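You operate a simulated robot arm through the tools that you are given. There is no shell and no other tool.

The job below is to be done with a simulated two-armed robot. You get a single attempt, and the scene is never put back.

JOB
Put the job sign on the front left bay of the cooling rack. Take the grey tin and put it on the ledge under the filter and oiler. Put the bundle of large forks from the inside of the carton on the low step in the inside of the tall carton. Open the dust drawer, take the orange-band spoon bundle and leave it in the inside of the dust drawer and shut the drawer again. Shut the red drawer. Push the green drawer shut. Take the green-band fork stack and leave it on the top of the drying cupboard. Open the brown drawer. Do these in any order.

Only the result counts: the job must be done as asked and must still hold three seconds after the hand-in. Knocking over, shifting, dropping, spilling or breaking anything else fails it.

ROBOT AND FRAMES
Two 7-joint arms with two-finger parallel grippers on one trunk, on a base that moves. Base frame: it is fixed to the floor where the robot stands at the start and does not move with it; the origin is under the middle of the robot, x ahead of it, y to its left, z up. Readings come in mm, rad, newtons and seconds.
The left shoulder is at the start at [80, 131, 947], the right one opposite. With the tool pointing down near the work surface each hand reaches from about 140 to 720 mm from the robot's upright axis, wherever it stands, measured 20 degrees to its own side. Places, roughly: brown drawer [300, 2700, 800]; bundle of large forks [2250, -6250, 500]; dust drawer [4200, 2700, 600]; front left bay of the cooling rack [-1500, -1200, 800]; green drawer [100, 2600, 800]; green-band fork stack (13x3x3 cm) [0, 2700, 800]; grey tin [4000, -4500, 750]; inside of the dust drawer [4200, 2700, 500]; inside of the tall carton [2900, -6300, 600]; job sign [500, 0, 750]; ledge under the filter and oiler (48x15 cm) [4120, -3960, 720]; orange-band spoon bundle (13x3x3 cm) [400, 2700, 800]; red drawer [200, 2700, 800]; top of the drying cupboard [-1600, 0, 900]. Payload 1.57 kg a hand.
The TCP of each hand is the grasp point between the finger pads, 30 mm short of the fingertips. In the tool frame z runs along the fingers and y along their closing line. Largest opening 110 mm; finger width 24, thickness 12; the body of the gripper, 48 by 112 mm, starts 78 mm behind the TCP.
Orientation is that of the tool frame in the base frame, as [roll, pitch, yaw] about the fixed x, y, z axes, in that order (R = Rz(yaw) Ry(pitch) Rx(roll)). With the fingers straight down and closing along the base's y, the tool's x points along the base's -x, its y along +y and its z along -z.

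CONTROLS
- The arms move only by the tool jog_arm. It takes "left_steps", "right_steps" or both (then of equal length, played together; a hand with none holds still); each is a list of rows, each an object of numbers (a shift or turn left out is 0, a gripper value left out holds the last): "wx", "wy", "wz": the turn, a rotation vector about the base's x, y, z in rad; "x", "y", "z": the shift along the base's x, y, z in cm; "jaw": the closure, from 0 (fully open) to 1 (shut). In form: [{"wx": .., "wy": .., "wz": .., "x": .., "y": .., "z": .., "jaw": ..}, ...]. A call has 1 to 20 rows; each row is the pose to reach, as a shift and turn from the pose commanded when the call began. Rows are played at 5 a second. More than 50 mm and 0.15 rad between two rows, or a gripper value outside its range, and nothing of the call is played. A pose out of reach is approached as far as the arm can. The call stops where the force on the tool passes 40 N (or 10 N more than at its start, if that is more) or the arm is blocked; 0.2 s more then pass. The fingers move at their own pace (about 108 mm/s each) and stop on an object; they squeeze with about 41 N. The grip force told is the motor's: it shows also when the fingers shut on nothing. Time passes only in rows, and 0.2 s behind the last, so rows that repeat a pose let the fingers close. The reply holds the time, the measured pose of the TCP, the force on the tool along the base axes, the opening and the grip force, in the units named above and with some noise, with the torque about the TCP (base axes, N m) and any sound that the robot's microphone picked up.
- Cameras (640 x 400 px; columns grow to the right, rows downward): "scene" is now at [-50.9, -18.8, 1424.9]; the picture's right is [-0.20, -0.98, 0.00], its down [-0.52, 0.11, -0.85] and it looks along [0.83, -0.17, -0.53] (base axes); focal length 253 px, centre (320, 200). "left" rides on the left gripper at [70, -16, -141] in its tool frame; the picture's right is [0.23, 0.97, 0.00], its down [-0.86, 0.20, -0.48] and it looks along [-0.47, 0.11, 0.88] (tool axes); focal length 222 px, centre (320, 200). "right" rides on the right gripper at [70, 16, -141] in its tool frame; the picture's right is [-0.23, 0.97, 0.00], its down [-0.86, -0.20, -0.48] and it looks along [-0.47, -0.11, 0.88] (tool axes); focal length 222 px, centre (320, 200). There is no depth. A picture from a camera that has moved, and an enlarged one, comes with that camera's place and axes in the base frame and with its lens.
- camera(camera): a new picture of that camera. No time passes.
- drive_base(legs): drives the robot by 1 to 6 legs, each [ahead, left, turn to the left] in mm, mm and rad, along the robot's own axes; the way and the turn of a leg run together, so that a leg with both is an arc; at most 1500 mm and 3.142 rad a leg. The arms and the cameras ride along, it lands a little off, and it stops where it bumps. It gives what a move gives.
- aim_head(pan, tilt): turns the head with the scene camera to pan (to the left, within 1.902 rad either way) and tilt (down, from -0.506 to 1.204), counted from straight ahead of the robot. It gives what a move gives.
- inspect(camera, box): a new picture of the part [left, top, right, bottom] of that camera's present view, enlarged. No time passes.
- hand_in(): hands the job in; it is judged then, once.

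Places have to be worked out from the pictures, the camera data and where the tool is seen. Open the grippers and draw the arms clear of the work before you hand the job in, unless the task says otherwise.

The tools are called after "Call:" as name(argument=value, ...) on one line, values as JSON. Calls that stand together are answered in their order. jog_arm: Moves the arms, as the interface text tells. Its arguments: {"type":"object","properties":{"left_steps":{"type":"array","items":{"type":"object","properties":{"wx":{"type":"number"},"wy":{"type":"number"},"wz":{"type":"number"},"x":{"type":"number"},"y":{"type":"number"},"z":{"type":"number"},"jaw":{"type":"number"}}}},"right_steps":{"type":"array","items":{"type":"object","properties":{"wx":{"type":"number"},"wy":{"type":"number"},"wz":{"type":"number"},"x":{"type":"number"},"y":{"type":"number"},"z":{"type":"number"},"jaw":{"type":"number"}}}}},"required":[]} The other tools are called the same way: drive_base (legs) drives the base; aim_head (pan, tilt) turns the head that bears the scene camera; camera (camera) takes a picture; inspect (camera, box) takes an enlarged picture of a part of a camera's view; hand_in () hands the job in.

At the start:

```text
time_s: 0.0
left_tcp_pos: [499.4, 112.5, 1013.1]
left_ee_rot: [3.141, 0.0, -3.141]
left_contact_force: [0.0, -0.4, -0.6]
left_ft_torque: [0.01, -0.04, -0.01]
left_width: 109.9
left_gripper_force: 0.0
right_tcp_pos: [566.8, -450.9, 1082.2]
right_ee_rot: [3.141, 0.0, -3.141]
right_contact_force: [0.3, -0.2, -0.4]
right_ft_torque: [0.02, 0.0, -0.01]
right_width: 110.0
right_gripper_force: 0.1
robot x, y, heading: [-0.1, -3.8, -0.0]
head pan, tilt (commanded): [-0.204, 0.555]
```

scene: 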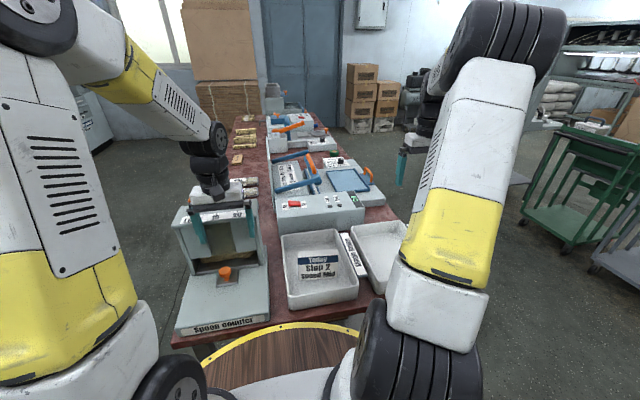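
right: 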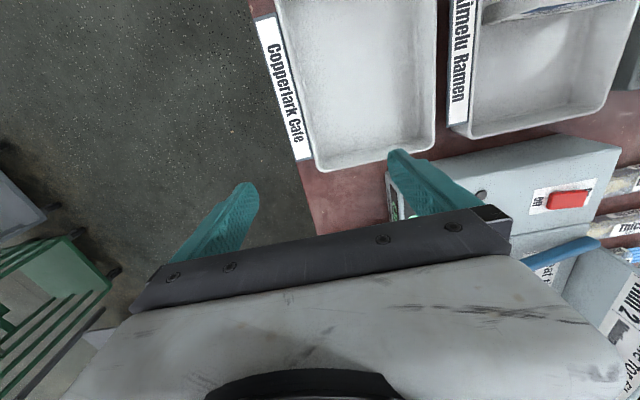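
left: 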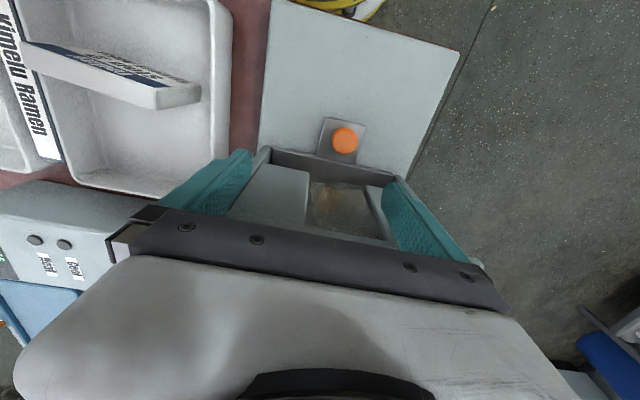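

The scene picture shows the job sign ("Today Step 2 ...") in the white tray ahead. I take a closer look at it before moving anything.

Call:
inspect(camera="scene", box=[160, 180, 420, 342])

Call:
inspect(camera="left", box=[0, 0, 320, 200])

```text
2.46 times, centred on (290, 261) of scene
camera zoom: at [-50.9, -18.8, 1424.9], right [-0.2, -0.98, 0.0], down [-0.52, 0.11, -0.85], along [0.83, -0.17, -0.53], focal length 623 px, centre (394, 50)
```

zoom: 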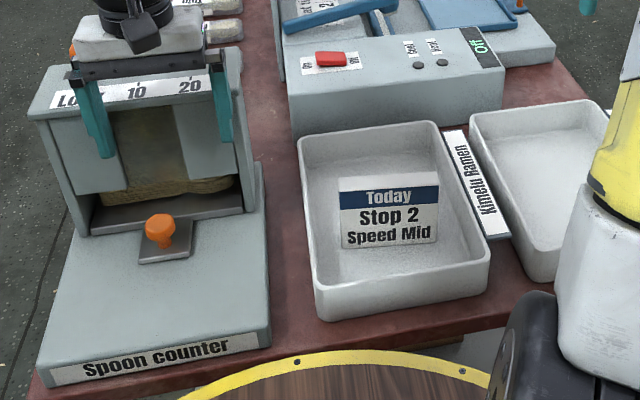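

```text
2.00 times, centred on (160, 100) of left
camera zoom: at [429.3, 96.7, 1153.5], right [-0.23, 0.97, 0.0], down [0.86, 0.2, 0.48], along [0.47, 0.11, -0.88], focal length 444 px, centre (640, 400)
```

zoom: 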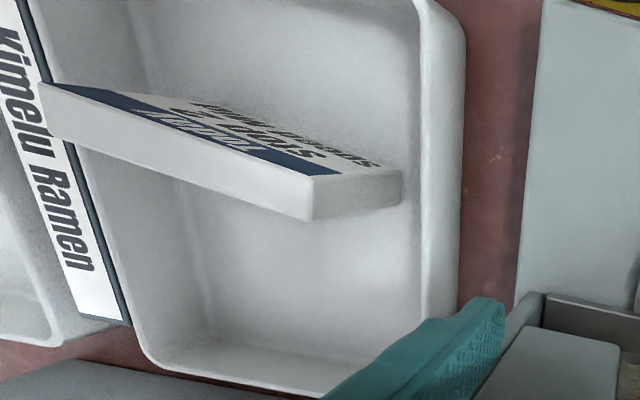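

The two views put the sign upright, front face at about x 473, y from -60 to -175, z from 808 to 912, some 20 mm thick. Before I grasp it I look round for the ways to drive.

Call:
aim_head(pan=1.9, tilt=0.35)

Call:
camera(camera="scene")

Call:
aim_head(pan=1.0, tilt=0.35)

Call:
camera(camera="scene")

Call:
aim_head(pan=-1.0, tilt=0.35)

Call:
camera(camera="scene")

Call:
aim_head(pan=-1.9, tilt=0.35)

Call:
camera(camera="scene")

```text
time_s: 2.0
left_tcp_pos: [500.3, 112.1, 1011.8]
left_ee_rot: [3.141, 0.001, -3.141]
left_contact_force: [0.1, 0.0, 0.0]
left_ft_torque: [-0.01, 0.02, 0.01]
left_width: 110.0
left_gripper_force: 0.1
right_tcp_pos: [566.6, -451.6, 1083.2]
right_ee_rot: [-3.141, -0.001, -3.141]
right_contact_force: [1.3, 0.5, 0.0]
right_ft_torque: [-0.03, -0.01, 0.0]
right_width: 110.0
right_gripper_force: 0.2
robot x, y, heading: [-1.8, -2.3, -0.002]
head pan, tilt (commanded): [1.901, 0.351]
```

```text
taken
camera scene: at [-168.8, 87.6, 1443.7], right [0.95, 0.32, 0.0], down [0.11, -0.33, -0.94], along [-0.3, 0.89, -0.34], focal length 253 px, centre (320, 200)
```

scene: 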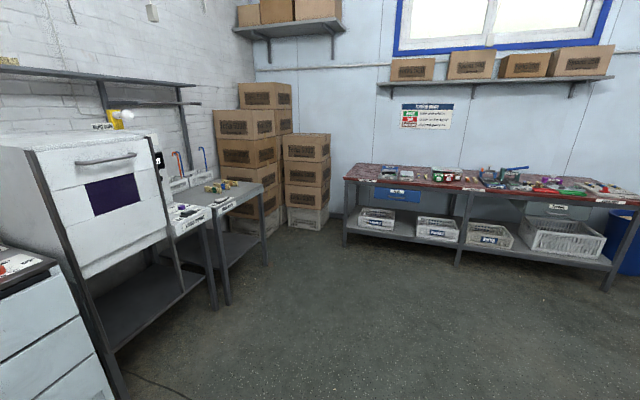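

```text
time_s: 3.2
left_tcp_pos: [499.5, 111.9, 1010.8]
left_ee_rot: [3.141, 0.001, -3.141]
left_contact_force: [0.1, 0.8, -0.8]
left_ft_torque: [0.0, 0.0, 0.0]
left_width: 110.1
left_gripper_force: 0.1
right_tcp_pos: [567.8, -451.7, 1082.7]
right_ee_rot: [-3.142, 0.0, 3.14]
right_contact_force: [-0.5, 0.8, -0.3]
right_ft_torque: [0.0, -0.05, -0.02]
right_width: 110.1
right_gripper_force: 0.1
robot x, y, heading: [-0.5, -0.3, -0.002]
head pan, tilt (commanded): [1.0, 0.351]
```

```text
taken
camera scene: at [-88.5, 77.8, 1443.7], right [0.84, -0.54, 0.0], down [-0.19, -0.29, -0.94], along [0.51, 0.79, -0.34], focal length 253 px, centre (320, 200)
```

scene: 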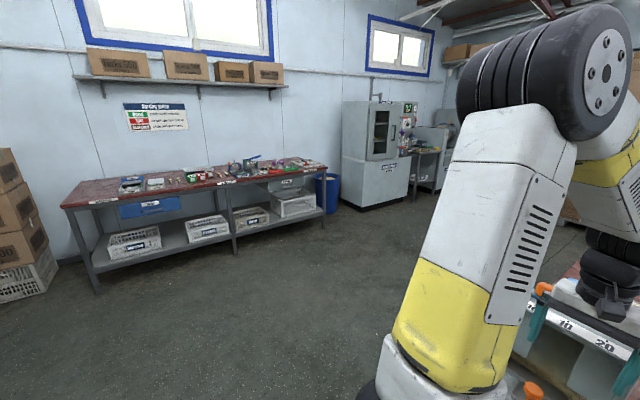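

```text
time_s: 5.1
left_tcp_pos: [498.8, 112.1, 1012.4]
left_ee_rot: [3.141, 0.0, -3.141]
left_contact_force: [0.3, -0.1, -0.6]
left_ft_torque: [-0.02, 0.02, 0.0]
left_width: 109.9
left_gripper_force: 0.1
right_tcp_pos: [566.9, -451.4, 1082.8]
right_ee_rot: [-3.141, 0.001, 3.142]
right_contact_force: [-0.1, 0.1, 0.4]
right_ft_torque: [-0.01, 0.0, 0.01]
right_width: 110.2
right_gripper_force: 0.0
robot x, y, heading: [-1.5, -0.5, 0.003]
head pan, tilt (commanded): [-1.0, 0.351]
```

```text
taken
camera scene: at [-88.4, -78.9, 1443.7], right [-0.84, -0.54, 0.0], down [-0.19, 0.29, -0.94], along [0.51, -0.79, -0.34], focal length 253 px, centre (320, 200)
```

scene: 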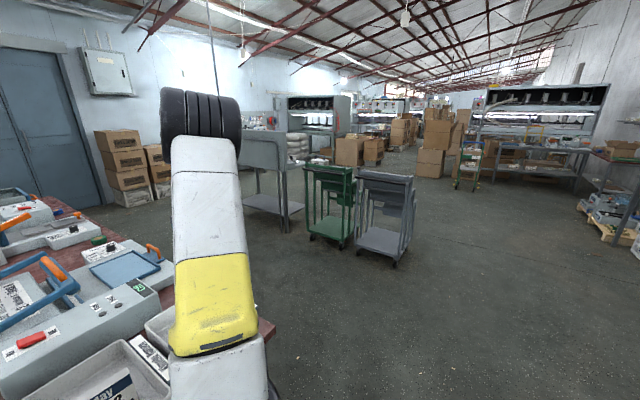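

```text
time_s: 6.3
left_tcp_pos: [498.5, 113.3, 1011.2]
left_ee_rot: [3.141, -0.001, -3.141]
left_contact_force: [0.8, 0.3, -1.2]
left_ft_torque: [-0.01, -0.01, -0.01]
left_width: 110.2
left_gripper_force: 0.1
right_tcp_pos: [567.3, -450.9, 1082.3]
right_ee_rot: [3.141, 0.001, -3.141]
right_contact_force: [0.3, -0.5, -0.8]
right_ft_torque: [-0.01, -0.01, 0.0]
right_width: 110.3
right_gripper_force: 0.1
robot x, y, heading: [-2.1, -0.6, 0.001]
head pan, tilt (commanded): [-1.901, 0.351]
```

```text
taken
camera scene: at [-168.8, -88.7, 1443.7], right [-0.95, 0.32, 0.0], down [0.11, 0.33, -0.94], along [-0.3, -0.89, -0.34], focal length 253 px, centre (320, 200)
```

scene: 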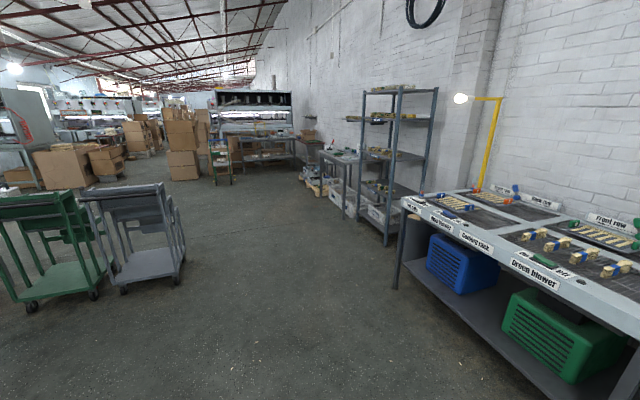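

The cooling rack shows behind right with labelled bays. I enlarge it and the bench with the drawers to read the labels.

Call:
inspect(camera="scene", box=[390, 170, 640, 326])

Call:
inspect(camera="scene", box=[400, 180, 520, 255])

Call:
inspect(camera="scene", box=[520, 180, 640, 255])

```text
2.56 times, centred on (515, 248) of scene
camera zoom: at [-168.8, -88.7, 1443.7], right [-0.95, 0.32, 0.0], down [0.11, 0.33, -0.94], along [-0.3, -0.89, -0.34], focal length 648 px, centre (-179, 77)
```

zoom: 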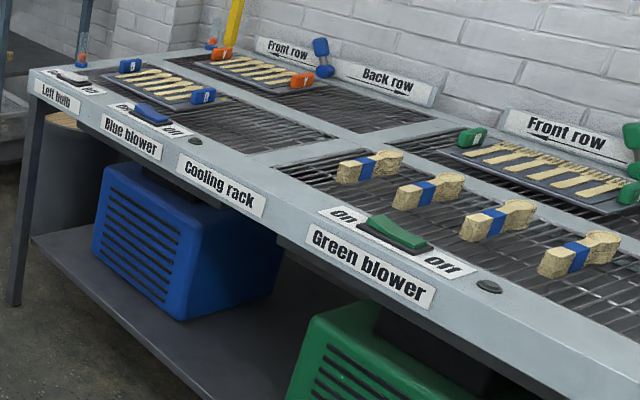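

```text
5.33 times, centred on (460, 218) of scene
camera zoom: at [-168.8, -88.7, 1443.7], right [-0.95, 0.32, 0.0], down [0.11, 0.33, -0.94], along [-0.3, -0.89, -0.34], focal length 1350 px, centre (-427, 107)
```

zoom: 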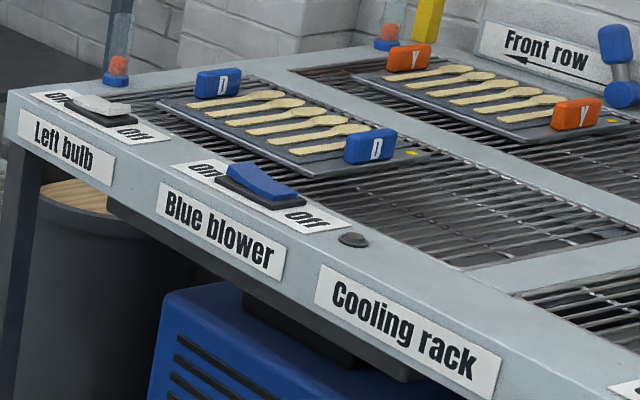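

```text
5.33 times, centred on (580, 218) of scene
camera zoom: at [-168.8, -88.7, 1443.7], right [-0.95, 0.32, 0.0], down [0.11, 0.33, -0.94], along [-0.3, -0.89, -0.34], focal length 1350 px, centre (-1067, 107)
```

zoom: 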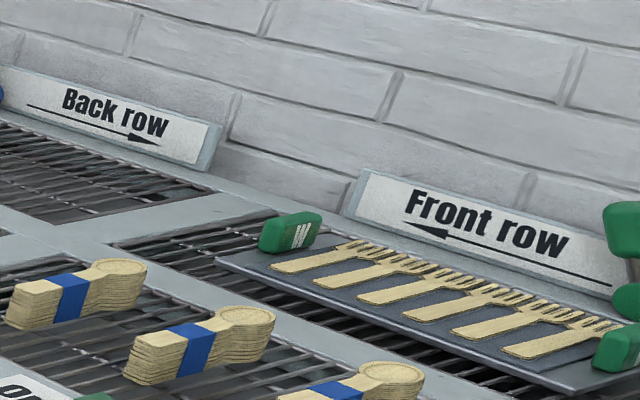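

The front left bay holds the blue "D" tray with free grid to its right. Now I bring the right hand over the sign, turned so that its fingers close along x, well above the tray.

Call:
jog_arm(right_steps=[{"x": -0.8, "y": 2.8, "wz": 0.13}, {"x": -1.4, "y": 5.6, "wz": 0.26}, {"x": -2.1, "y": 8.4, "wz": 0.39}, {"x": -2.8, "y": 11.1, "wz": 0.52}, {"x": -3.5, "y": 13.9, "wz": 0.65}, {"x": -4.2, "y": 16.7, "wz": 0.78}, {"x": -4.9, "y": 19.5, "wz": 0.91}, {"x": -5.6, "y": 22.3, "wz": 1.04}, {"x": -6.3, "y": 25.1, "wz": 1.17}, {"x": -7.0, "y": 27.9, "wz": 1.3}, {"x": -7.7, "y": 30.7, "wz": 1.42}, {"x": -8.3, "y": 33.4, "wz": 1.5}, {"x": -8.3, "y": 33.4, "wz": 1.5}])

Call:
camera(camera="right")

Call:
aim_head(pan=-0.2, tilt=0.6)

Call:
camera(camera="scene")

```text
time_s: 9.1
left_tcp_pos: [498.3, 112.8, 1011.7]
left_ee_rot: [3.141, 0.001, -3.141]
left_contact_force: [-0.9, -0.4, -0.8]
left_ft_torque: [-0.04, 0.02, 0.03]
left_width: 109.9
left_gripper_force: 0.0
right_tcp_pos: [483.2, -117.0, 1082.4]
right_ee_rot: [-3.141, 0.0, -1.641]
right_contact_force: [0.4, 0.2, 0.9]
right_ft_torque: [-0.03, 0.01, 0.0]
right_width: 110.2
right_gripper_force: 0.1
robot x, y, heading: [-0.2, -0.1, -0.005]
head pan, tilt (commanded): [-1.901, 0.351]
```

```text
taken
camera right: at [462.5, -186.3, 1224.1], right [-0.96, 0.29, 0.0], down [0.26, 0.84, 0.48], along [0.14, 0.46, -0.88], focal length 222 px, centre (320, 200)
```

right: 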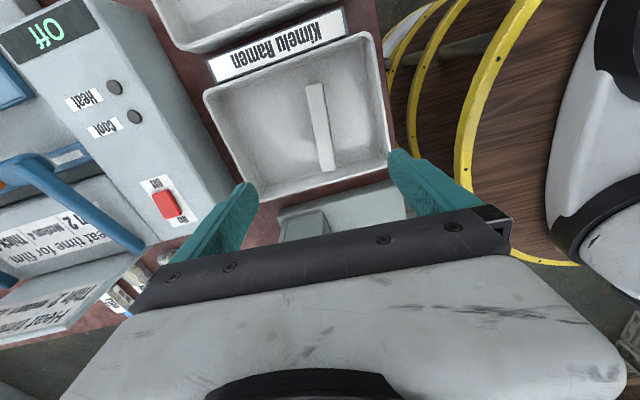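

```text
time_s: 10.9
left_tcp_pos: [498.0, 112.5, 1012.2]
left_ee_rot: [-3.141, 0.0, 3.14]
left_contact_force: [-0.2, -0.4, -0.1]
left_ft_torque: [-0.03, -0.03, -0.02]
left_width: 109.7
left_gripper_force: 0.1
right_tcp_pos: [485.0, -118.0, 1082.9]
right_ee_rot: [-3.141, -0.001, -1.642]
right_contact_force: [0.3, 0.2, 1.5]
right_ft_torque: [0.0, -0.02, 0.02]
right_width: 109.9
right_gripper_force: 0.0
robot x, y, heading: [0.3, 0.6, 0.001]
head pan, tilt (commanded): [-0.201, 0.6]
```

```text
taken
camera scene: at [-52.1, -18.2, 1420.9], right [-0.2, -0.98, 0.0], down [-0.55, 0.11, -0.83], along [0.81, -0.17, -0.56], focal length 253 px, centre (320, 200)
```

scene: 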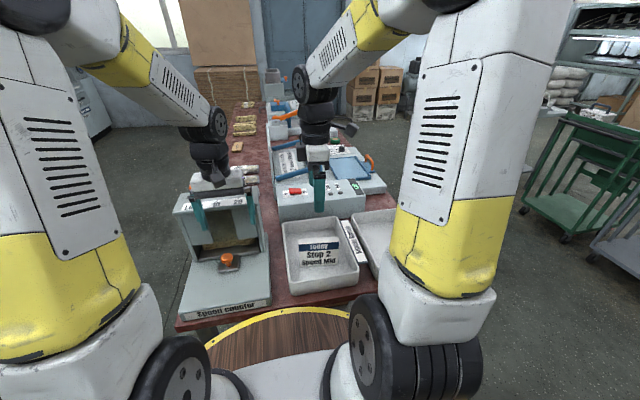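

From the right camera the sign's top strip runs from about (470,-182) to (487,-69), so its centre is near (478,-124), turned about 0.15 rad. I correct the turn, narrow the fingers a bit and go down to about z 885.

Call:
jog_arm(right_steps=[{"x": -0.6, "y": -0.6, "z": -2, "wz": -0.08, "jaw": 0.35}, {"x": -0.6, "y": -0.6, "z": -6, "wz": -0.08}, {"x": -0.6, "y": -0.6, "z": -10, "wz": -0.08}, {"x": -0.6, "y": -0.6, "z": -13, "wz": -0.08}, {"x": -0.6, "y": -0.6, "z": -13, "wz": -0.08}])

Call:
camera(camera="right")

Call:
inspect(camera="scene", box=[240, 120, 400, 220])

Call:
camera(camera="left")

```text
time_s: 12.1
left_tcp_pos: [498.9, 112.8, 1011.9]
left_ee_rot: [3.14, 0.0, -3.141]
left_contact_force: [0.0, 0.2, -0.2]
left_ft_torque: [0.02, -0.01, 0.05]
left_width: 110.2
left_gripper_force: 0.1
right_tcp_pos: [479.4, -122.7, 951.7]
right_ee_rot: [3.139, 0.0, -1.721]
right_contact_force: [-0.2, -0.1, -0.6]
right_ft_torque: [-0.01, 0.0, -0.01]
right_width: 71.6
right_gripper_force: 0.0
robot x, y, heading: [-2.2, 2.0, 0.001]
head pan, tilt (commanded): [-0.201, 0.6]
```

```text
taken
camera right: at [451.6, -189.7, 1093.3], right [-0.93, 0.37, 0.0], down [0.33, 0.82, 0.48], along [0.18, 0.44, -0.88], focal length 222 px, centre (320, 200)
```

right: 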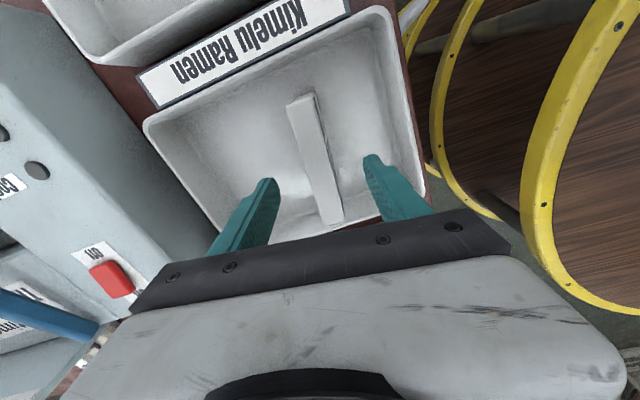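

```text
4.00 times, centred on (320, 170) of scene
camera zoom: at [-52.2, -18.1, 1420.9], right [-0.2, -0.98, 0.0], down [-0.55, 0.11, -0.82], along [0.81, -0.16, -0.57], focal length 1013 px, centre (320, 320)
```

zoom: 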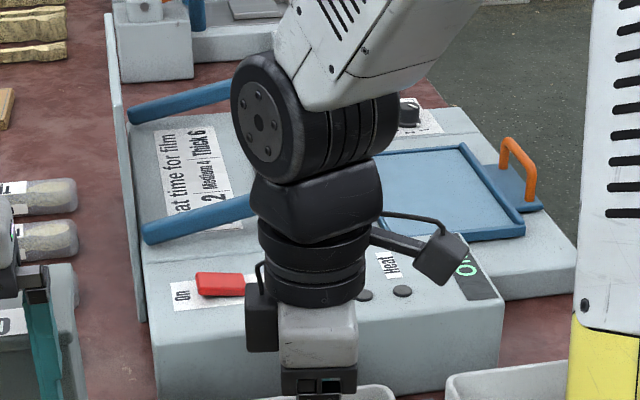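

```text
taken
camera left: at [429.2, 96.8, 1153.5], right [-0.23, 0.97, 0.0], down [0.86, 0.2, 0.48], along [0.47, 0.11, -0.88], focal length 222 px, centre (320, 200)
```

left: 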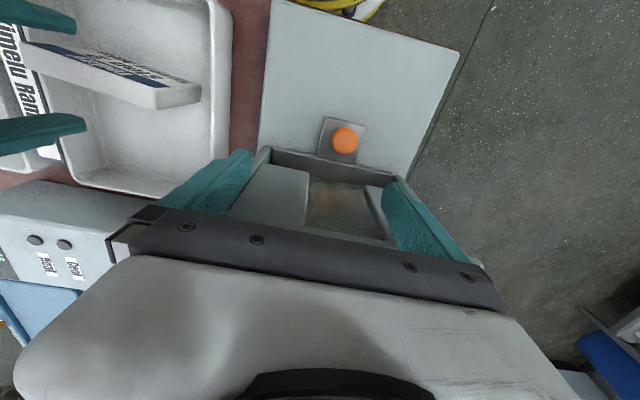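

The strip lies midway between the fingers and the two views agree on z about 912 for its top. I go down another 70 mm and close.

Call:
jog_arm(right_steps=[{"y": -0.3, "z": -3.5}, {"y": -0.3, "z": -7}, {"y": -0.3, "z": -7}, {"y": -0.3, "z": -7, "jaw": 1.0}, {"y": -0.3, "z": -7, "jaw": 1.0}, {"y": -0.3, "z": -7, "jaw": 1.0}, {"y": -0.3, "z": -7, "jaw": 1.0}])

Call:
camera(camera="right")

```text
time_s: 13.7
left_tcp_pos: [500.0, 113.1, 1012.5]
left_ee_rot: [3.142, -0.001, 3.141]
left_contact_force: [-0.3, -0.1, 0.2]
left_ft_torque: [-0.04, -0.02, 0.01]
left_width: 110.2
left_gripper_force: 0.1
right_tcp_pos: [477.6, -125.7, 881.7]
right_ee_rot: [-3.141, -0.001, -1.721]
right_contact_force: [-0.3, -0.3, -0.6]
right_ft_torque: [-0.01, 0.02, 0.0]
right_width: 23.2
right_gripper_force: 35.5
robot x, y, heading: [-0.8, 1.1, -0.003]
head pan, tilt (commanded): [-0.201, 0.6]
```

```text
taken
camera right: at [450.9, -193.8, 1023.3], right [-0.93, 0.37, 0.0], down [0.33, 0.82, 0.48], along [0.18, 0.44, -0.88], focal length 222 px, centre (320, 200)
```

right: 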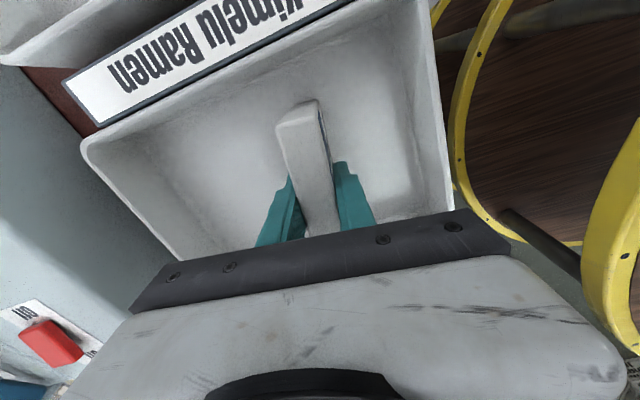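

The fingers stopped at 23 mm with 35 N, so the sign is held. I lift it straight up out of the tray.

Call:
jog_arm(right_steps=[{"z": 2}, {"z": 5}, {"z": 9}, {"z": 13}, {"z": 17}, {"z": 21}, {"z": 21}])

Call:
camera(camera="right")

Call:
camera(camera="left")

```text
time_s: 15.3
left_tcp_pos: [500.8, 115.1, 1011.7]
left_ee_rot: [-3.141, 0.0, -3.141]
left_contact_force: [0.0, 0.3, 0.6]
left_ft_torque: [-0.03, 0.01, -0.01]
left_width: 110.0
left_gripper_force: 0.0
right_tcp_pos: [477.7, -125.0, 1092.0]
right_ee_rot: [3.141, -0.001, -1.721]
right_contact_force: [0.4, 0.2, -0.7]
right_ft_torque: [-0.03, 0.03, 0.0]
right_width: 23.2
right_gripper_force: 35.7
robot x, y, heading: [-1.5, 0.1, 0.001]
head pan, tilt (commanded): [-0.201, 0.6]
```

```text
taken
camera right: at [450.7, -191.6, 1234.0], right [-0.93, 0.37, 0.0], down [0.33, 0.82, 0.48], along [0.18, 0.44, -0.88], focal length 222 px, centre (320, 200)
```

right: 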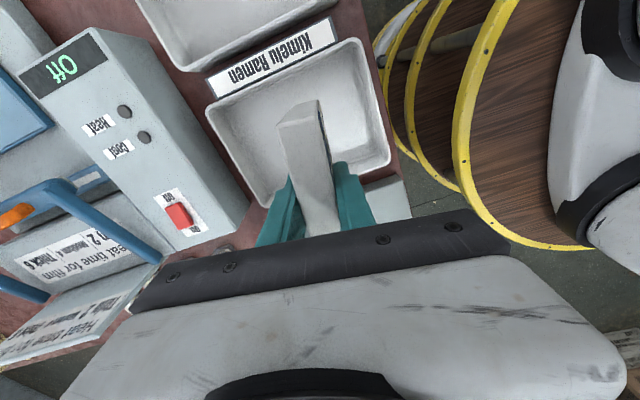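

```text
taken
camera left: at [429.3, 96.8, 1153.5], right [-0.23, 0.97, 0.0], down [0.86, 0.2, 0.48], along [0.47, 0.11, -0.88], focal length 222 px, centre (320, 200)
```

left: 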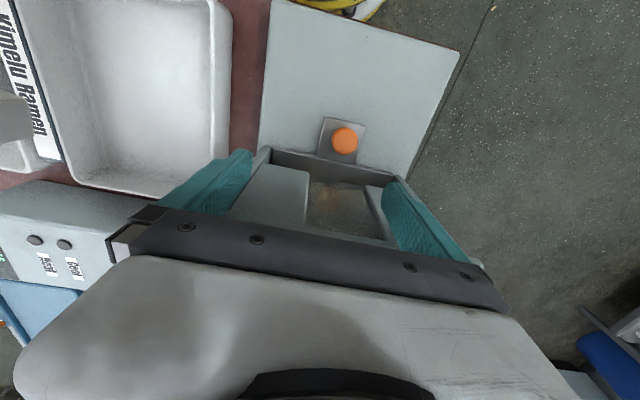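

The sign hangs free in the right hand. I look down to learn the robot's own footprint before I drive.

Call:
aim_head(pan=-1.2, tilt=1.2)

Call:
camera(camera="scene")

Call:
aim_head(pan=0.0, tilt=1.2)

Call:
camera(camera="scene")

```text
time_s: 16.5
left_tcp_pos: [499.2, 113.1, 1011.5]
left_ee_rot: [3.141, 0.001, 3.141]
left_contact_force: [-0.1, -0.3, -0.4]
left_ft_torque: [0.0, -0.02, 0.0]
left_width: 110.1
left_gripper_force: 0.0
right_tcp_pos: [477.4, -124.1, 1091.3]
right_ee_rot: [-3.141, 0.001, -1.722]
right_contact_force: [0.0, -0.4, -1.2]
right_ft_torque: [0.02, -0.02, 0.01]
right_width: 23.4
right_gripper_force: 35.4
robot x, y, heading: [1.2, -0.4, -0.003]
head pan, tilt (commanded): [-1.201, 1.201]
```

```text
taken
camera scene: at [-118.5, -52.7, 1376.4], right [-0.93, -0.36, 0.0], down [-0.34, 0.87, -0.36], along [0.13, -0.34, -0.93], focal length 253 px, centre (320, 200)
```

scene: 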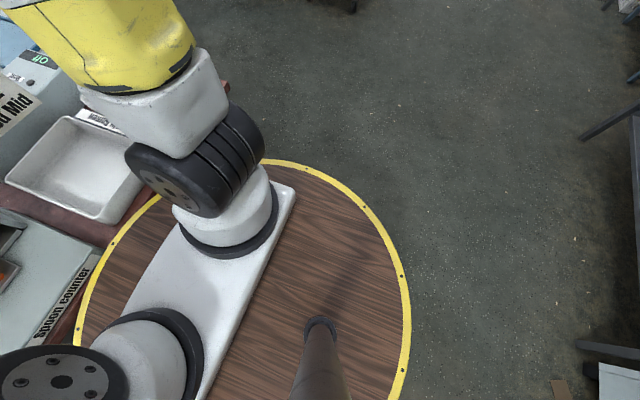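

```text
time_s: 17.9
left_tcp_pos: [499.2, 112.6, 1012.5]
left_ee_rot: [3.14, 0.0, -3.141]
left_contact_force: [-0.1, 0.4, 0.4]
left_ft_torque: [-0.03, 0.0, -0.01]
left_width: 109.8
left_gripper_force: 0.1
right_tcp_pos: [478.1, -125.1, 1092.0]
right_ee_rot: [3.141, 0.0, -1.719]
right_contact_force: [-0.4, -0.8, -1.4]
right_ft_torque: [0.01, 0.01, 0.0]
right_width: 23.1
right_gripper_force: 35.8
robot x, y, heading: [2.9, -1.5, -0.003]
head pan, tilt (commanded): [0.0, 1.201]
```

```text
taken
camera scene: at [-82.8, -0.5, 1376.3], right [0.0, -1.0, 0.0], down [-0.93, 0.0, -0.36], along [0.36, 0.0, -0.93], focal length 253 px, centre (320, 200)
```

scene: 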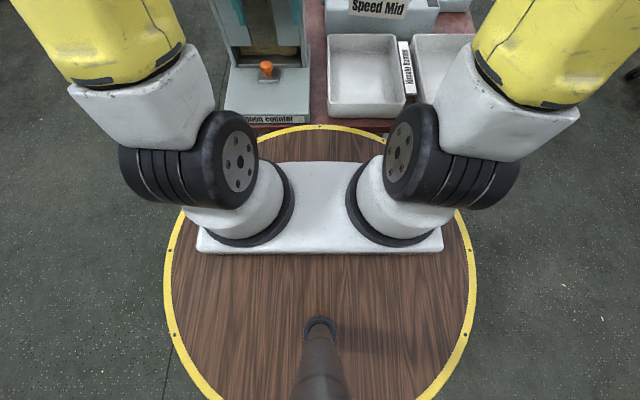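

The base is a round column of about 355 mm radius. I raise and draw in both hands before driving away from the bench.

Call:
jog_arm(left_steps=[{"z": 3}, {"z": 7}, {"z": 11}, {"z": 11, "x": -4}, {"z": 11, "x": -8}, {"z": 11, "x": -12, "jaw": 0.0}], right_steps=[{"z": 1, "x": 0}, {"z": 2, "x": 0}, {"z": 3, "x": 0}, {"z": 3, "x": -4, "y": -3}, {"z": 3, "x": -8, "y": -6}, {"z": 3, "x": -11, "y": -9}])

Call:
drive_base(legs=[[-500, 0, 0]])

Call:
aim_head(pan=-1.9, tilt=0.4)

Call:
camera(camera="scene")

```text
time_s: 19.3
left_tcp_pos: [379.3, 113.6, 1121.2]
left_ee_rot: [3.142, -0.002, 3.14]
left_contact_force: [0.5, -0.5, -0.7]
left_ft_torque: [0.0, 0.07, -0.01]
left_width: 110.0
left_gripper_force: 0.0
right_tcp_pos: [366.9, -216.4, 1121.0]
right_ee_rot: [-3.142, 0.0, -1.722]
right_contact_force: [0.2, 0.4, -0.3]
right_ft_torque: [0.01, 0.04, 0.02]
right_width: 23.0
right_gripper_force: 36.1
robot x, y, heading: [0.1, 5.1, 0.005]
head pan, tilt (commanded): [0.0, 1.201]
```

```text
time_s: 22.3
left_tcp_pos: [-120.2, 111.9, 1121.0]
left_ee_rot: [-3.141, 0.002, 3.137]
left_contact_force: [0.4, -0.7, 0.2]
left_ft_torque: [-0.02, 0.05, 0.01]
left_width: 110.0
left_gripper_force: 0.1
right_tcp_pos: [-133.4, -216.7, 1122.1]
right_ee_rot: [3.141, 0.0, -1.725]
right_contact_force: [0.2, -0.5, -1.2]
right_ft_torque: [0.02, 0.02, -0.03]
right_width: 23.3
right_gripper_force: 35.2
robot x, y, heading: [-498.7, 0.6, 0.001]
head pan, tilt (commanded): [0.0, 1.201]
```

```text
time_s: 24.1
left_tcp_pos: [-120.5, 112.9, 1120.7]
left_ee_rot: [-3.141, 0.0, 3.138]
left_contact_force: [0.0, 0.0, 0.9]
left_ft_torque: [0.0, 0.0, 0.0]
left_width: 109.7
left_gripper_force: 0.0
right_tcp_pos: [-133.2, -217.4, 1121.4]
right_ee_rot: [3.141, 0.0, -1.726]
right_contact_force: [-0.4, -0.1, 0.3]
right_ft_torque: [-0.02, -0.02, 0.01]
right_width: 23.2
right_gripper_force: 35.2
robot x, y, heading: [-502.9, -1.8, -0.005]
head pan, tilt (commanded): [-1.901, 0.4]
```

```text
taken
camera scene: at [-668.8, -86.9, 1439.2], right [-0.95, 0.33, 0.0], down [0.13, 0.37, -0.92], along [-0.3, -0.87, -0.39], focal length 253 px, centre (320, 200)
```

scene: 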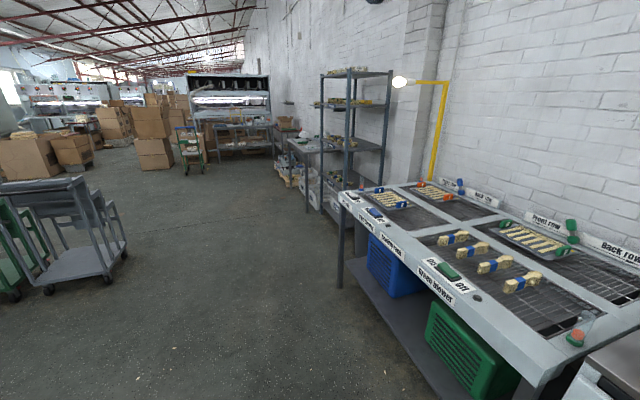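

The two pictures put the rack's top at about z 790, its front edge near x -1330 and its left end near y -1610. I turn round and drive to stand before the front left bay.

Call:
drive_base(legs=[[0, 0, 3.1416], [0, 1150, 0], [330, 0, 0]])

Call:
aim_head(pan=0.0, tilt=0.8)

Call:
camera(camera="scene")

Call:
camera(camera="left")

```text
refused: 3.1416 is not a number from -3.14159 to 3.14159
```

```text
time_s: 26.0
left_tcp_pos: [-120.3, 112.2, 1121.9]
left_ee_rot: [-3.141, 0.0, 3.14]
left_contact_force: [0.1, 0.4, 0.1]
left_ft_torque: [0.0, 0.02, 0.01]
left_width: 110.1
left_gripper_force: 0.0
right_tcp_pos: [-133.6, -217.4, 1121.9]
right_ee_rot: [3.14, 0.0, -1.724]
right_contact_force: [0.3, 0.3, -0.6]
right_ft_torque: [0.02, 0.01, 0.02]
right_width: 23.2
right_gripper_force: 35.9
robot x, y, heading: [-496.9, -0.2, -0.004]
head pan, tilt (commanded): [0.0, 0.799]
```

```text
taken
camera scene: at [-558.0, 0.4, 1404.1], right [0.0, -1.0, 0.0], down [-0.72, 0.0, -0.7], along [0.7, 0.0, -0.72], focal length 253 px, centre (320, 200)
```

scene: 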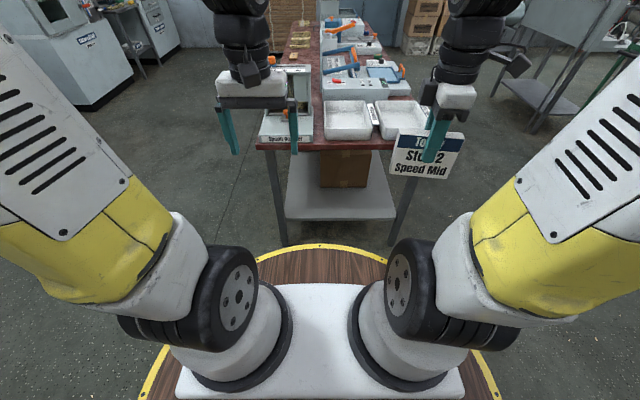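

```text
taken
camera left: at [-190.6, 96.5, 1263.3], right [-0.22, 0.97, 0.0], down [0.86, 0.2, 0.48], along [0.47, 0.11, -0.88], focal length 222 px, centre (320, 200)
```

left: 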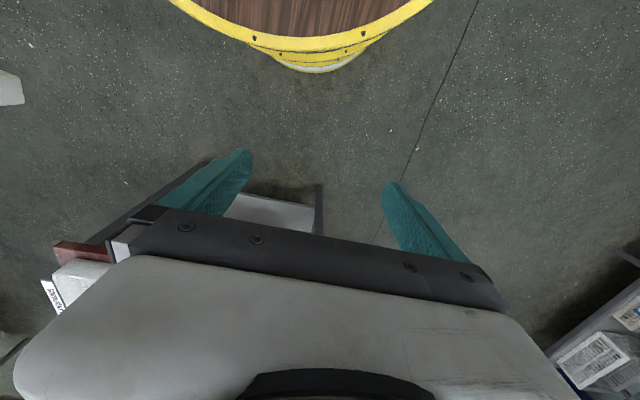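

The turn was refused for being a hair over the limit, nothing moved. I send it again with 3.14.

Call:
drive_base(legs=[[0, 0, 3.14], [0, 1150, 0], [330, 0, 0]])

Call:
camera(camera="scene")

Call:
camera(camera="left")

Call:
camera(camera="right")

```text
time_s: 41.0
left_tcp_pos: [-1188.9, -1262.4, 1121.7]
left_ee_rot: [-3.141, 0.0, 0.016]
left_contact_force: [-0.4, 0.2, -0.2]
left_ft_torque: [0.01, -0.01, 0.02]
left_width: 109.9
left_gripper_force: 0.1
right_tcp_pos: [-1182.2, -931.7, 1121.4]
right_ee_rot: [3.14, 0.0, 1.438]
right_contact_force: [0.3, 0.0, -0.9]
right_ft_torque: [0.05, 0.0, 0.03]
right_width: 23.2
right_gripper_force: 35.7
robot x, y, heading: [-813.2, -1140.4, -3.13]
head pan, tilt (commanded): [0.0, 0.799]
```

```text
taken
camera scene: at [-751.7, -1142.0, 1404.1], right [-0.02, 1.0, 0.0], down [0.72, 0.01, -0.7], along [-0.7, -0.01, -0.72], focal length 253 px, centre (320, 200)
```

scene: 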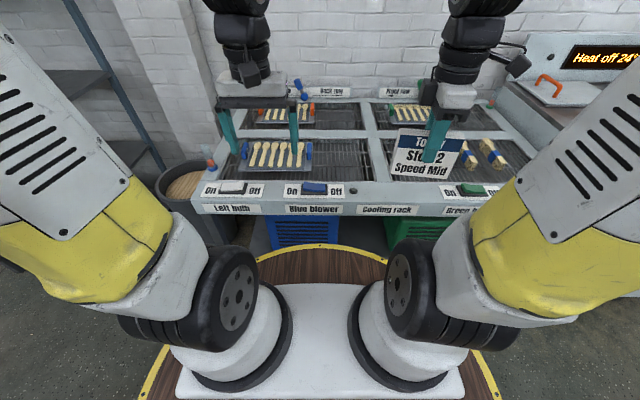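

```text
taken
camera left: at [-1119.8, -1244.1, 1263.3], right [0.24, -0.97, 0.0], down [-0.85, -0.21, 0.48], along [-0.46, -0.12, -0.88], focal length 222 px, centre (320, 200)
```

left: 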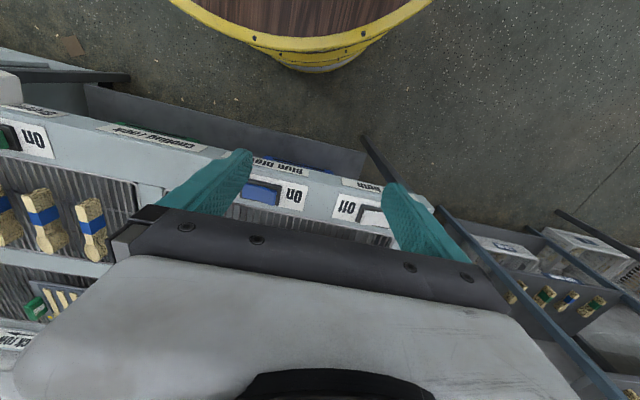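

```text
taken
camera right: at [-1157.7, -865.3, 1263.4], right [0.93, -0.36, 0.0], down [-0.31, -0.82, 0.48], along [-0.17, -0.45, -0.88], focal length 222 px, centre (320, 200)
```

right: 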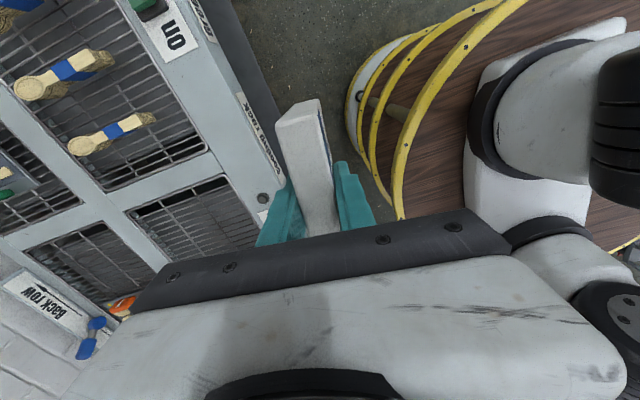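

The front left bay lies straight ahead with the "D" tray at its left and free grid to its right. I enlarge that part.

Call:
inspect(camera="scene", box=[200, 85, 440, 235])

Call:
inspect(camera="scene", box=[290, 125, 410, 200])

```text
2.67 times, centred on (320, 160) of scene
camera zoom: at [-751.7, -1142.0, 1404.1], right [-0.02, 1.0, 0.0], down [0.72, 0.01, -0.7], along [-0.7, -0.01, -0.72], focal length 675 px, centre (320, 307)
```

zoom: 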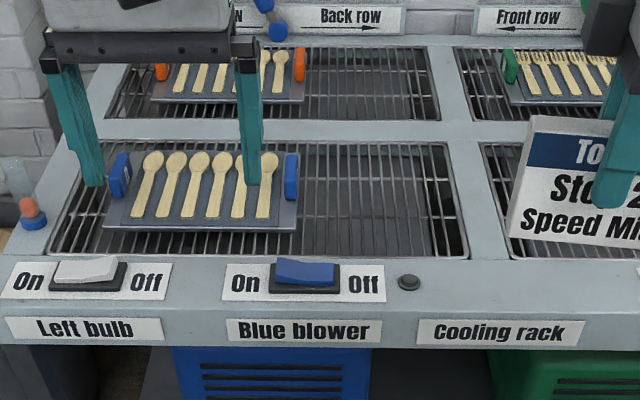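

```text
5.33 times, centred on (350, 162) of scene
camera zoom: at [-751.7, -1142.0, 1404.1], right [-0.02, 1.0, 0.0], down [0.72, 0.01, -0.7], along [-0.7, -0.01, -0.72], focal length 1350 px, centre (160, 400)
```

zoom: 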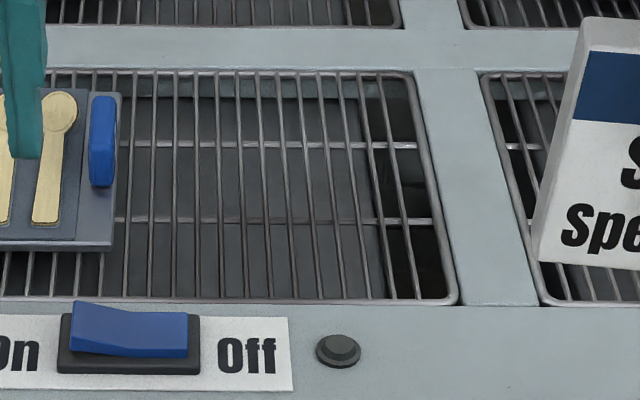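

The bay spans about x -1440 to -1728 and y -1520 to -956, with the tray ending near y -1183, so a sign standing at (-1525, -1070) along y fits well. I drive 70 mm closer and carry it there at height.

Call:
drive_base(legs=[[70, 0, 0]])

Call:
jog_arm(right_steps=[{"x": -4, "y": -2, "wz": 0.02}, {"x": -8, "y": -4, "wz": 0.04}, {"x": -12, "y": -6, "wz": 0.06}, {"x": -16, "y": -8, "wz": 0.08}, {"x": -20, "y": -10, "wz": 0.1}, {"x": -24, "y": -12, "wz": 0.12}, {"x": -27, "y": -13.9, "wz": 0.133}, {"x": -27, "y": -13.9, "wz": 0.133}])

Call:
camera(camera="right")

Call:
camera(camera="scene")

```text
time_s: 42.0
left_tcp_pos: [-1259.3, -1262.5, 1122.5]
left_ee_rot: [3.141, 0.0, 0.018]
left_contact_force: [-0.6, 0.8, 0.8]
left_ft_torque: [0.0, 0.02, -0.01]
left_width: 110.1
left_gripper_force: 0.1
right_tcp_pos: [-1252.5, -934.1, 1121.2]
right_ee_rot: [3.141, -0.001, 1.437]
right_contact_force: [-0.7, 0.7, -0.5]
right_ft_torque: [0.03, 0.04, 0.01]
right_width: 23.4
right_gripper_force: 35.0
robot x, y, heading: [-882.6, -1143.3, -3.124]
head pan, tilt (commanded): [0.0, 0.799]
```

```text
time_s: 43.8
left_tcp_pos: [-1258.8, -1262.7, 1122.0]
left_ee_rot: [-3.141, 0.0, 0.018]
left_contact_force: [0.5, -0.1, 0.0]
left_ft_torque: [0.0, -0.04, -0.02]
left_width: 109.9
left_gripper_force: 0.0
right_tcp_pos: [-1522.2, -1071.0, 1123.6]
right_ee_rot: [-3.141, 0.001, 1.569]
right_contact_force: [0.1, 0.3, -0.7]
right_ft_torque: [-0.04, 0.01, 0.03]
right_width: 23.2
right_gripper_force: 35.7
robot x, y, heading: [-881.2, -1143.5, -3.119]
head pan, tilt (commanded): [0.0, 0.799]
```

```text
taken
camera right: at [-1506.5, -1001.2, 1264.6], right [0.97, -0.23, 0.0], down [-0.2, -0.85, 0.48], along [-0.11, -0.47, -0.88], focal length 222 px, centre (320, 200)
```

right: 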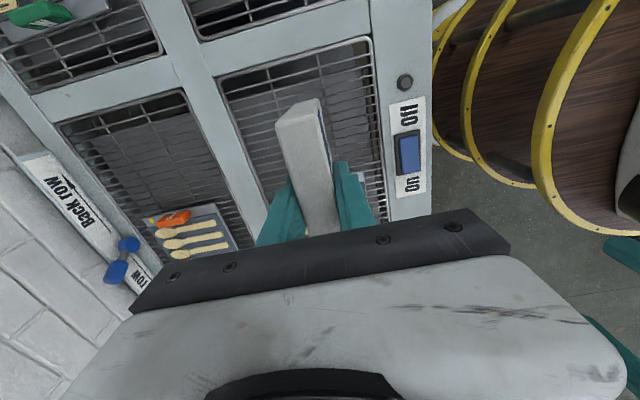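

```text
taken
camera scene: at [-821.9, -1143.2, 1404.1], right [-0.02, 1.0, 0.0], down [0.72, 0.01, -0.7], along [-0.7, -0.01, -0.72], focal length 253 px, centre (320, 200)
```

scene: 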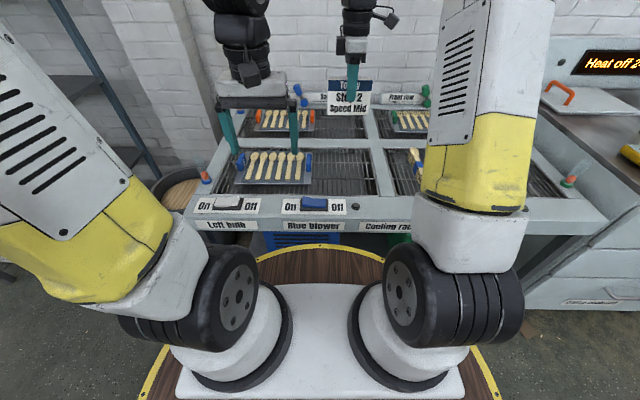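

The sign hangs over the free grid. I lower it to about 40 mm above the expected grid height and check.

Call:
jog_arm(right_steps=[{"z": -4}, {"z": -8}, {"z": -12}, {"z": -16}, {"z": -20}, {"z": -22}, {"z": -22}])

Call:
inspect(camera="scene", box=[240, 90, 480, 240])

Call:
camera(camera="left")

```text
time_s: 45.4
left_tcp_pos: [-1258.2, -1263.7, 1121.8]
left_ee_rot: [-3.141, 0.0, 0.017]
left_contact_force: [0.3, -0.3, -0.3]
left_ft_torque: [-0.02, -0.02, -0.01]
left_width: 110.0
left_gripper_force: 0.1
right_tcp_pos: [-1522.7, -1073.1, 899.1]
right_ee_rot: [-3.141, -0.001, 1.569]
right_contact_force: [-0.7, 0.2, -0.4]
right_ft_torque: [0.03, -0.02, 0.01]
right_width: 23.2
right_gripper_force: 35.3
robot x, y, heading: [-882.9, -1141.3, -3.12]
head pan, tilt (commanded): [0.0, 0.799]
```

```text
2.67 times, centred on (360, 165) of scene
camera zoom: at [-821.8, -1143.2, 1404.1], right [-0.02, 1.0, 0.0], down [0.72, 0.01, -0.7], along [-0.7, -0.01, -0.72], focal length 675 px, centre (213, 293)
```

zoom: 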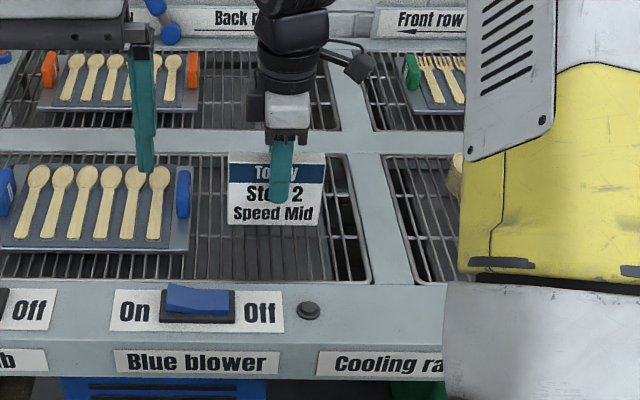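

```text
taken
camera left: at [-1189.8, -1245.6, 1263.2], right [0.24, -0.97, 0.0], down [-0.85, -0.21, 0.48], along [-0.46, -0.12, -0.88], focal length 222 px, centre (320, 200)
```

left: 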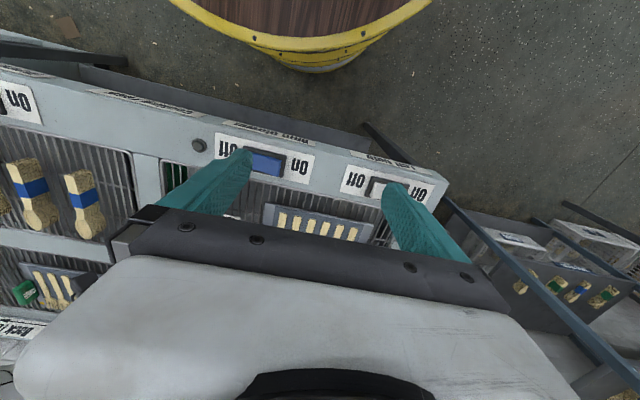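

The sign is between the tray and the bay's right edge. I lower it in small steps and watch for the touch.

Call:
jog_arm(right_steps=[{"z": -1}, {"z": -2}, {"z": -2.5}, {"z": -2.5}])

Call:
jog_arm(right_steps=[{"z": -0.3}, {"z": -0.6}, {"z": -0.6}])

Call:
jog_arm(right_steps=[{"z": -0.3}, {"z": -0.6}, {"z": -0.6}])

```text
time_s: 46.2
left_tcp_pos: [-1259.2, -1263.2, 1121.5]
left_ee_rot: [-3.141, 0.001, 0.016]
left_contact_force: [0.3, -0.8, 0.3]
left_ft_torque: [0.01, 0.03, 0.03]
left_width: 109.9
left_gripper_force: 0.1
right_tcp_pos: [-1524.6, -1073.6, 883.8]
right_ee_rot: [-3.133, 0.003, 1.568]
right_contact_force: [2.9, -0.8, 8.3]
right_ft_torque: [0.08, -0.23, -0.03]
right_width: 23.4
right_gripper_force: 35.6
robot x, y, heading: [-885.3, -1141.0, -3.126]
head pan, tilt (commanded): [0.0, 0.799]
stopped in row 3 (right hand): the force on the tool passed its limit at 45 N (the readings are from after the stop); the commanded pose is now the measured one
```

```text
time_s: 46.6
left_tcp_pos: [-1259.2, -1261.6, 1121.9]
left_ee_rot: [-3.141, -0.002, 0.017]
left_contact_force: [-0.7, 0.5, 0.6]
left_ft_torque: [-0.02, 0.02, -0.03]
left_width: 109.9
left_gripper_force: 0.0
right_tcp_pos: [-1527.4, -1074.2, 885.1]
right_ee_rot: [-3.132, 0.003, 1.57]
right_contact_force: [2.0, 0.8, 10.3]
right_ft_torque: [-0.11, -0.28, 0.03]
right_width: 23.4
right_gripper_force: 35.7
robot x, y, heading: [-880.1, -1141.8, -3.123]
head pan, tilt (commanded): [0.0, 0.799]
stopped in row 2 (right hand): the force on the tool passed its limit at 46 N (the readings are from after the stop); the commanded pose is now the measured one
```

```text
time_s: 47.1
left_tcp_pos: [-1258.5, -1261.1, 1122.1]
left_ee_rot: [3.141, -0.002, 0.015]
left_contact_force: [-0.4, -0.5, 0.1]
left_ft_torque: [-0.03, 0.05, 0.0]
left_width: 110.0
left_gripper_force: 0.1
right_tcp_pos: [-1527.5, -1073.1, 884.0]
right_ee_rot: [-3.13, -0.001, 1.57]
right_contact_force: [2.6, 1.8, 10.9]
right_ft_torque: [-0.19, -0.23, 0.07]
right_width: 23.4
right_gripper_force: 35.5
robot x, y, heading: [-879.3, -1141.4, -3.128]
head pan, tilt (commanded): [0.0, 0.799]
stopped in row 2 (right hand): the force on the tool passed its limit at 46 N (the readings are from after the stop); the commanded pose is now the measured one
```

It touched at TCP z about 884, so the grid lies at about 810. I look at how the sign stands before opening.

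Call:
inspect(camera="scene", box=[240, 90, 480, 240])

Call:
camera(camera="right")

```text
2.67 times, centred on (360, 165) of scene
camera zoom: at [-821.0, -1143.0, 1404.0], right [-0.02, 1.0, 0.0], down [0.72, 0.01, -0.7], along [-0.7, -0.01, -0.72], focal length 675 px, centre (213, 293)
```

zoom: 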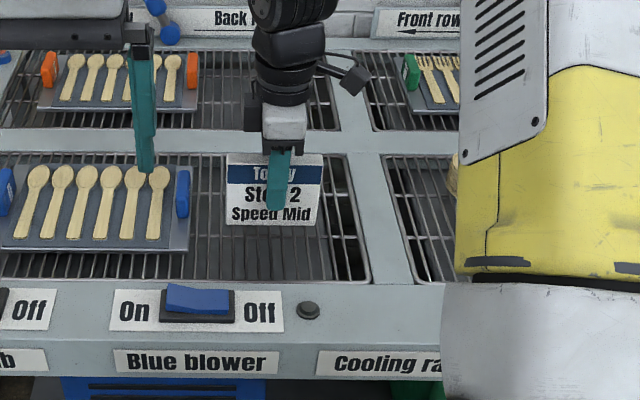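

```text
taken
camera right: at [-1509.3, -1004.9, 1025.6], right [0.97, -0.23, -0.01], down [-0.19, -0.85, 0.48], along [-0.12, -0.47, -0.88], focal length 222 px, centre (320, 200)
```

right: 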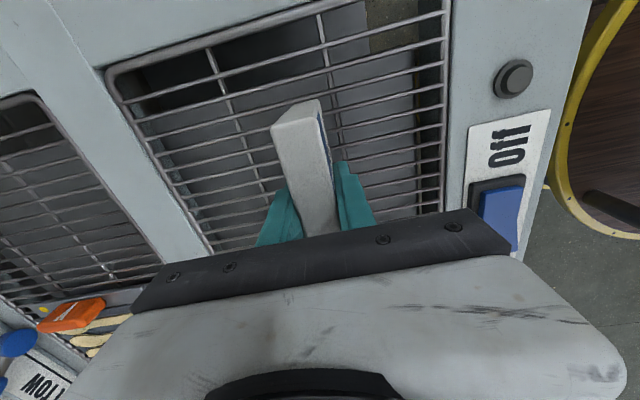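

The sign stands upright on the bars. I ease the load by 1 mm and open the fingers a little.

Call:
jog_arm(right_steps=[{"z": 0.1}, {"z": 0.1, "jaw": 0.7}, {"z": 0.1, "jaw": 0.6}, {"z": 0.1, "jaw": 0.5}, {"z": 0.1, "jaw": 0.5}])

Call:
inspect(camera="scene", box=[240, 90, 480, 240])

Call:
camera(camera="right")

```text
time_s: 48.3
left_tcp_pos: [-1258.8, -1263.3, 1121.1]
left_ee_rot: [3.141, 0.001, 0.015]
left_contact_force: [-0.9, 0.1, 0.6]
left_ft_torque: [0.0, 0.0, -0.01]
left_width: 109.9
left_gripper_force: 0.0
right_tcp_pos: [-1527.5, -1073.7, 883.6]
right_ee_rot: [-3.129, 0.001, 1.57]
right_contact_force: [0.1, -0.6, 0.7]
right_ft_torque: [0.02, 0.04, -0.02]
right_width: 54.6
right_gripper_force: 0.1
robot x, y, heading: [-878.2, -1143.6, -3.126]
head pan, tilt (commanded): [0.0, 0.799]
```

```text
2.67 times, centred on (360, 165) of scene
camera zoom: at [-821.7, -1143.1, 1404.1], right [-0.02, 1.0, 0.0], down [0.72, 0.01, -0.7], along [-0.7, -0.01, -0.72], focal length 675 px, centre (213, 293)
```

zoom: 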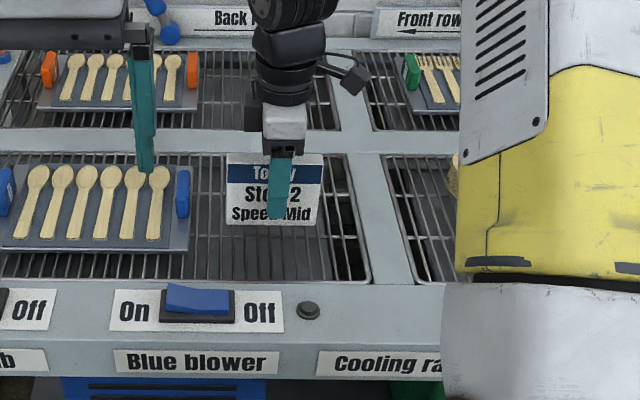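

```text
taken
camera right: at [-1509.6, -1004.8, 1025.5], right [0.97, -0.23, -0.01], down [-0.2, -0.85, 0.48], along [-0.12, -0.47, -0.88], focal length 222 px, centre (320, 200)
```

right: 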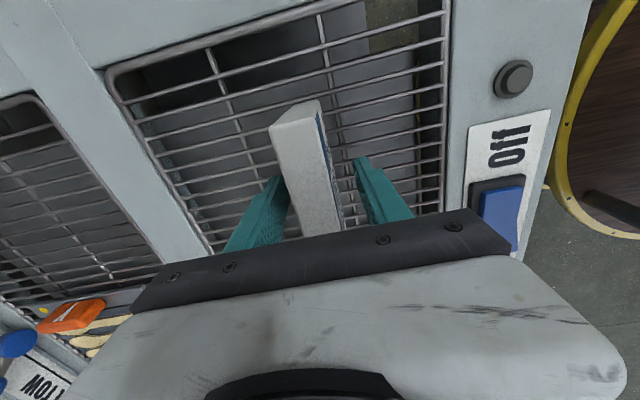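

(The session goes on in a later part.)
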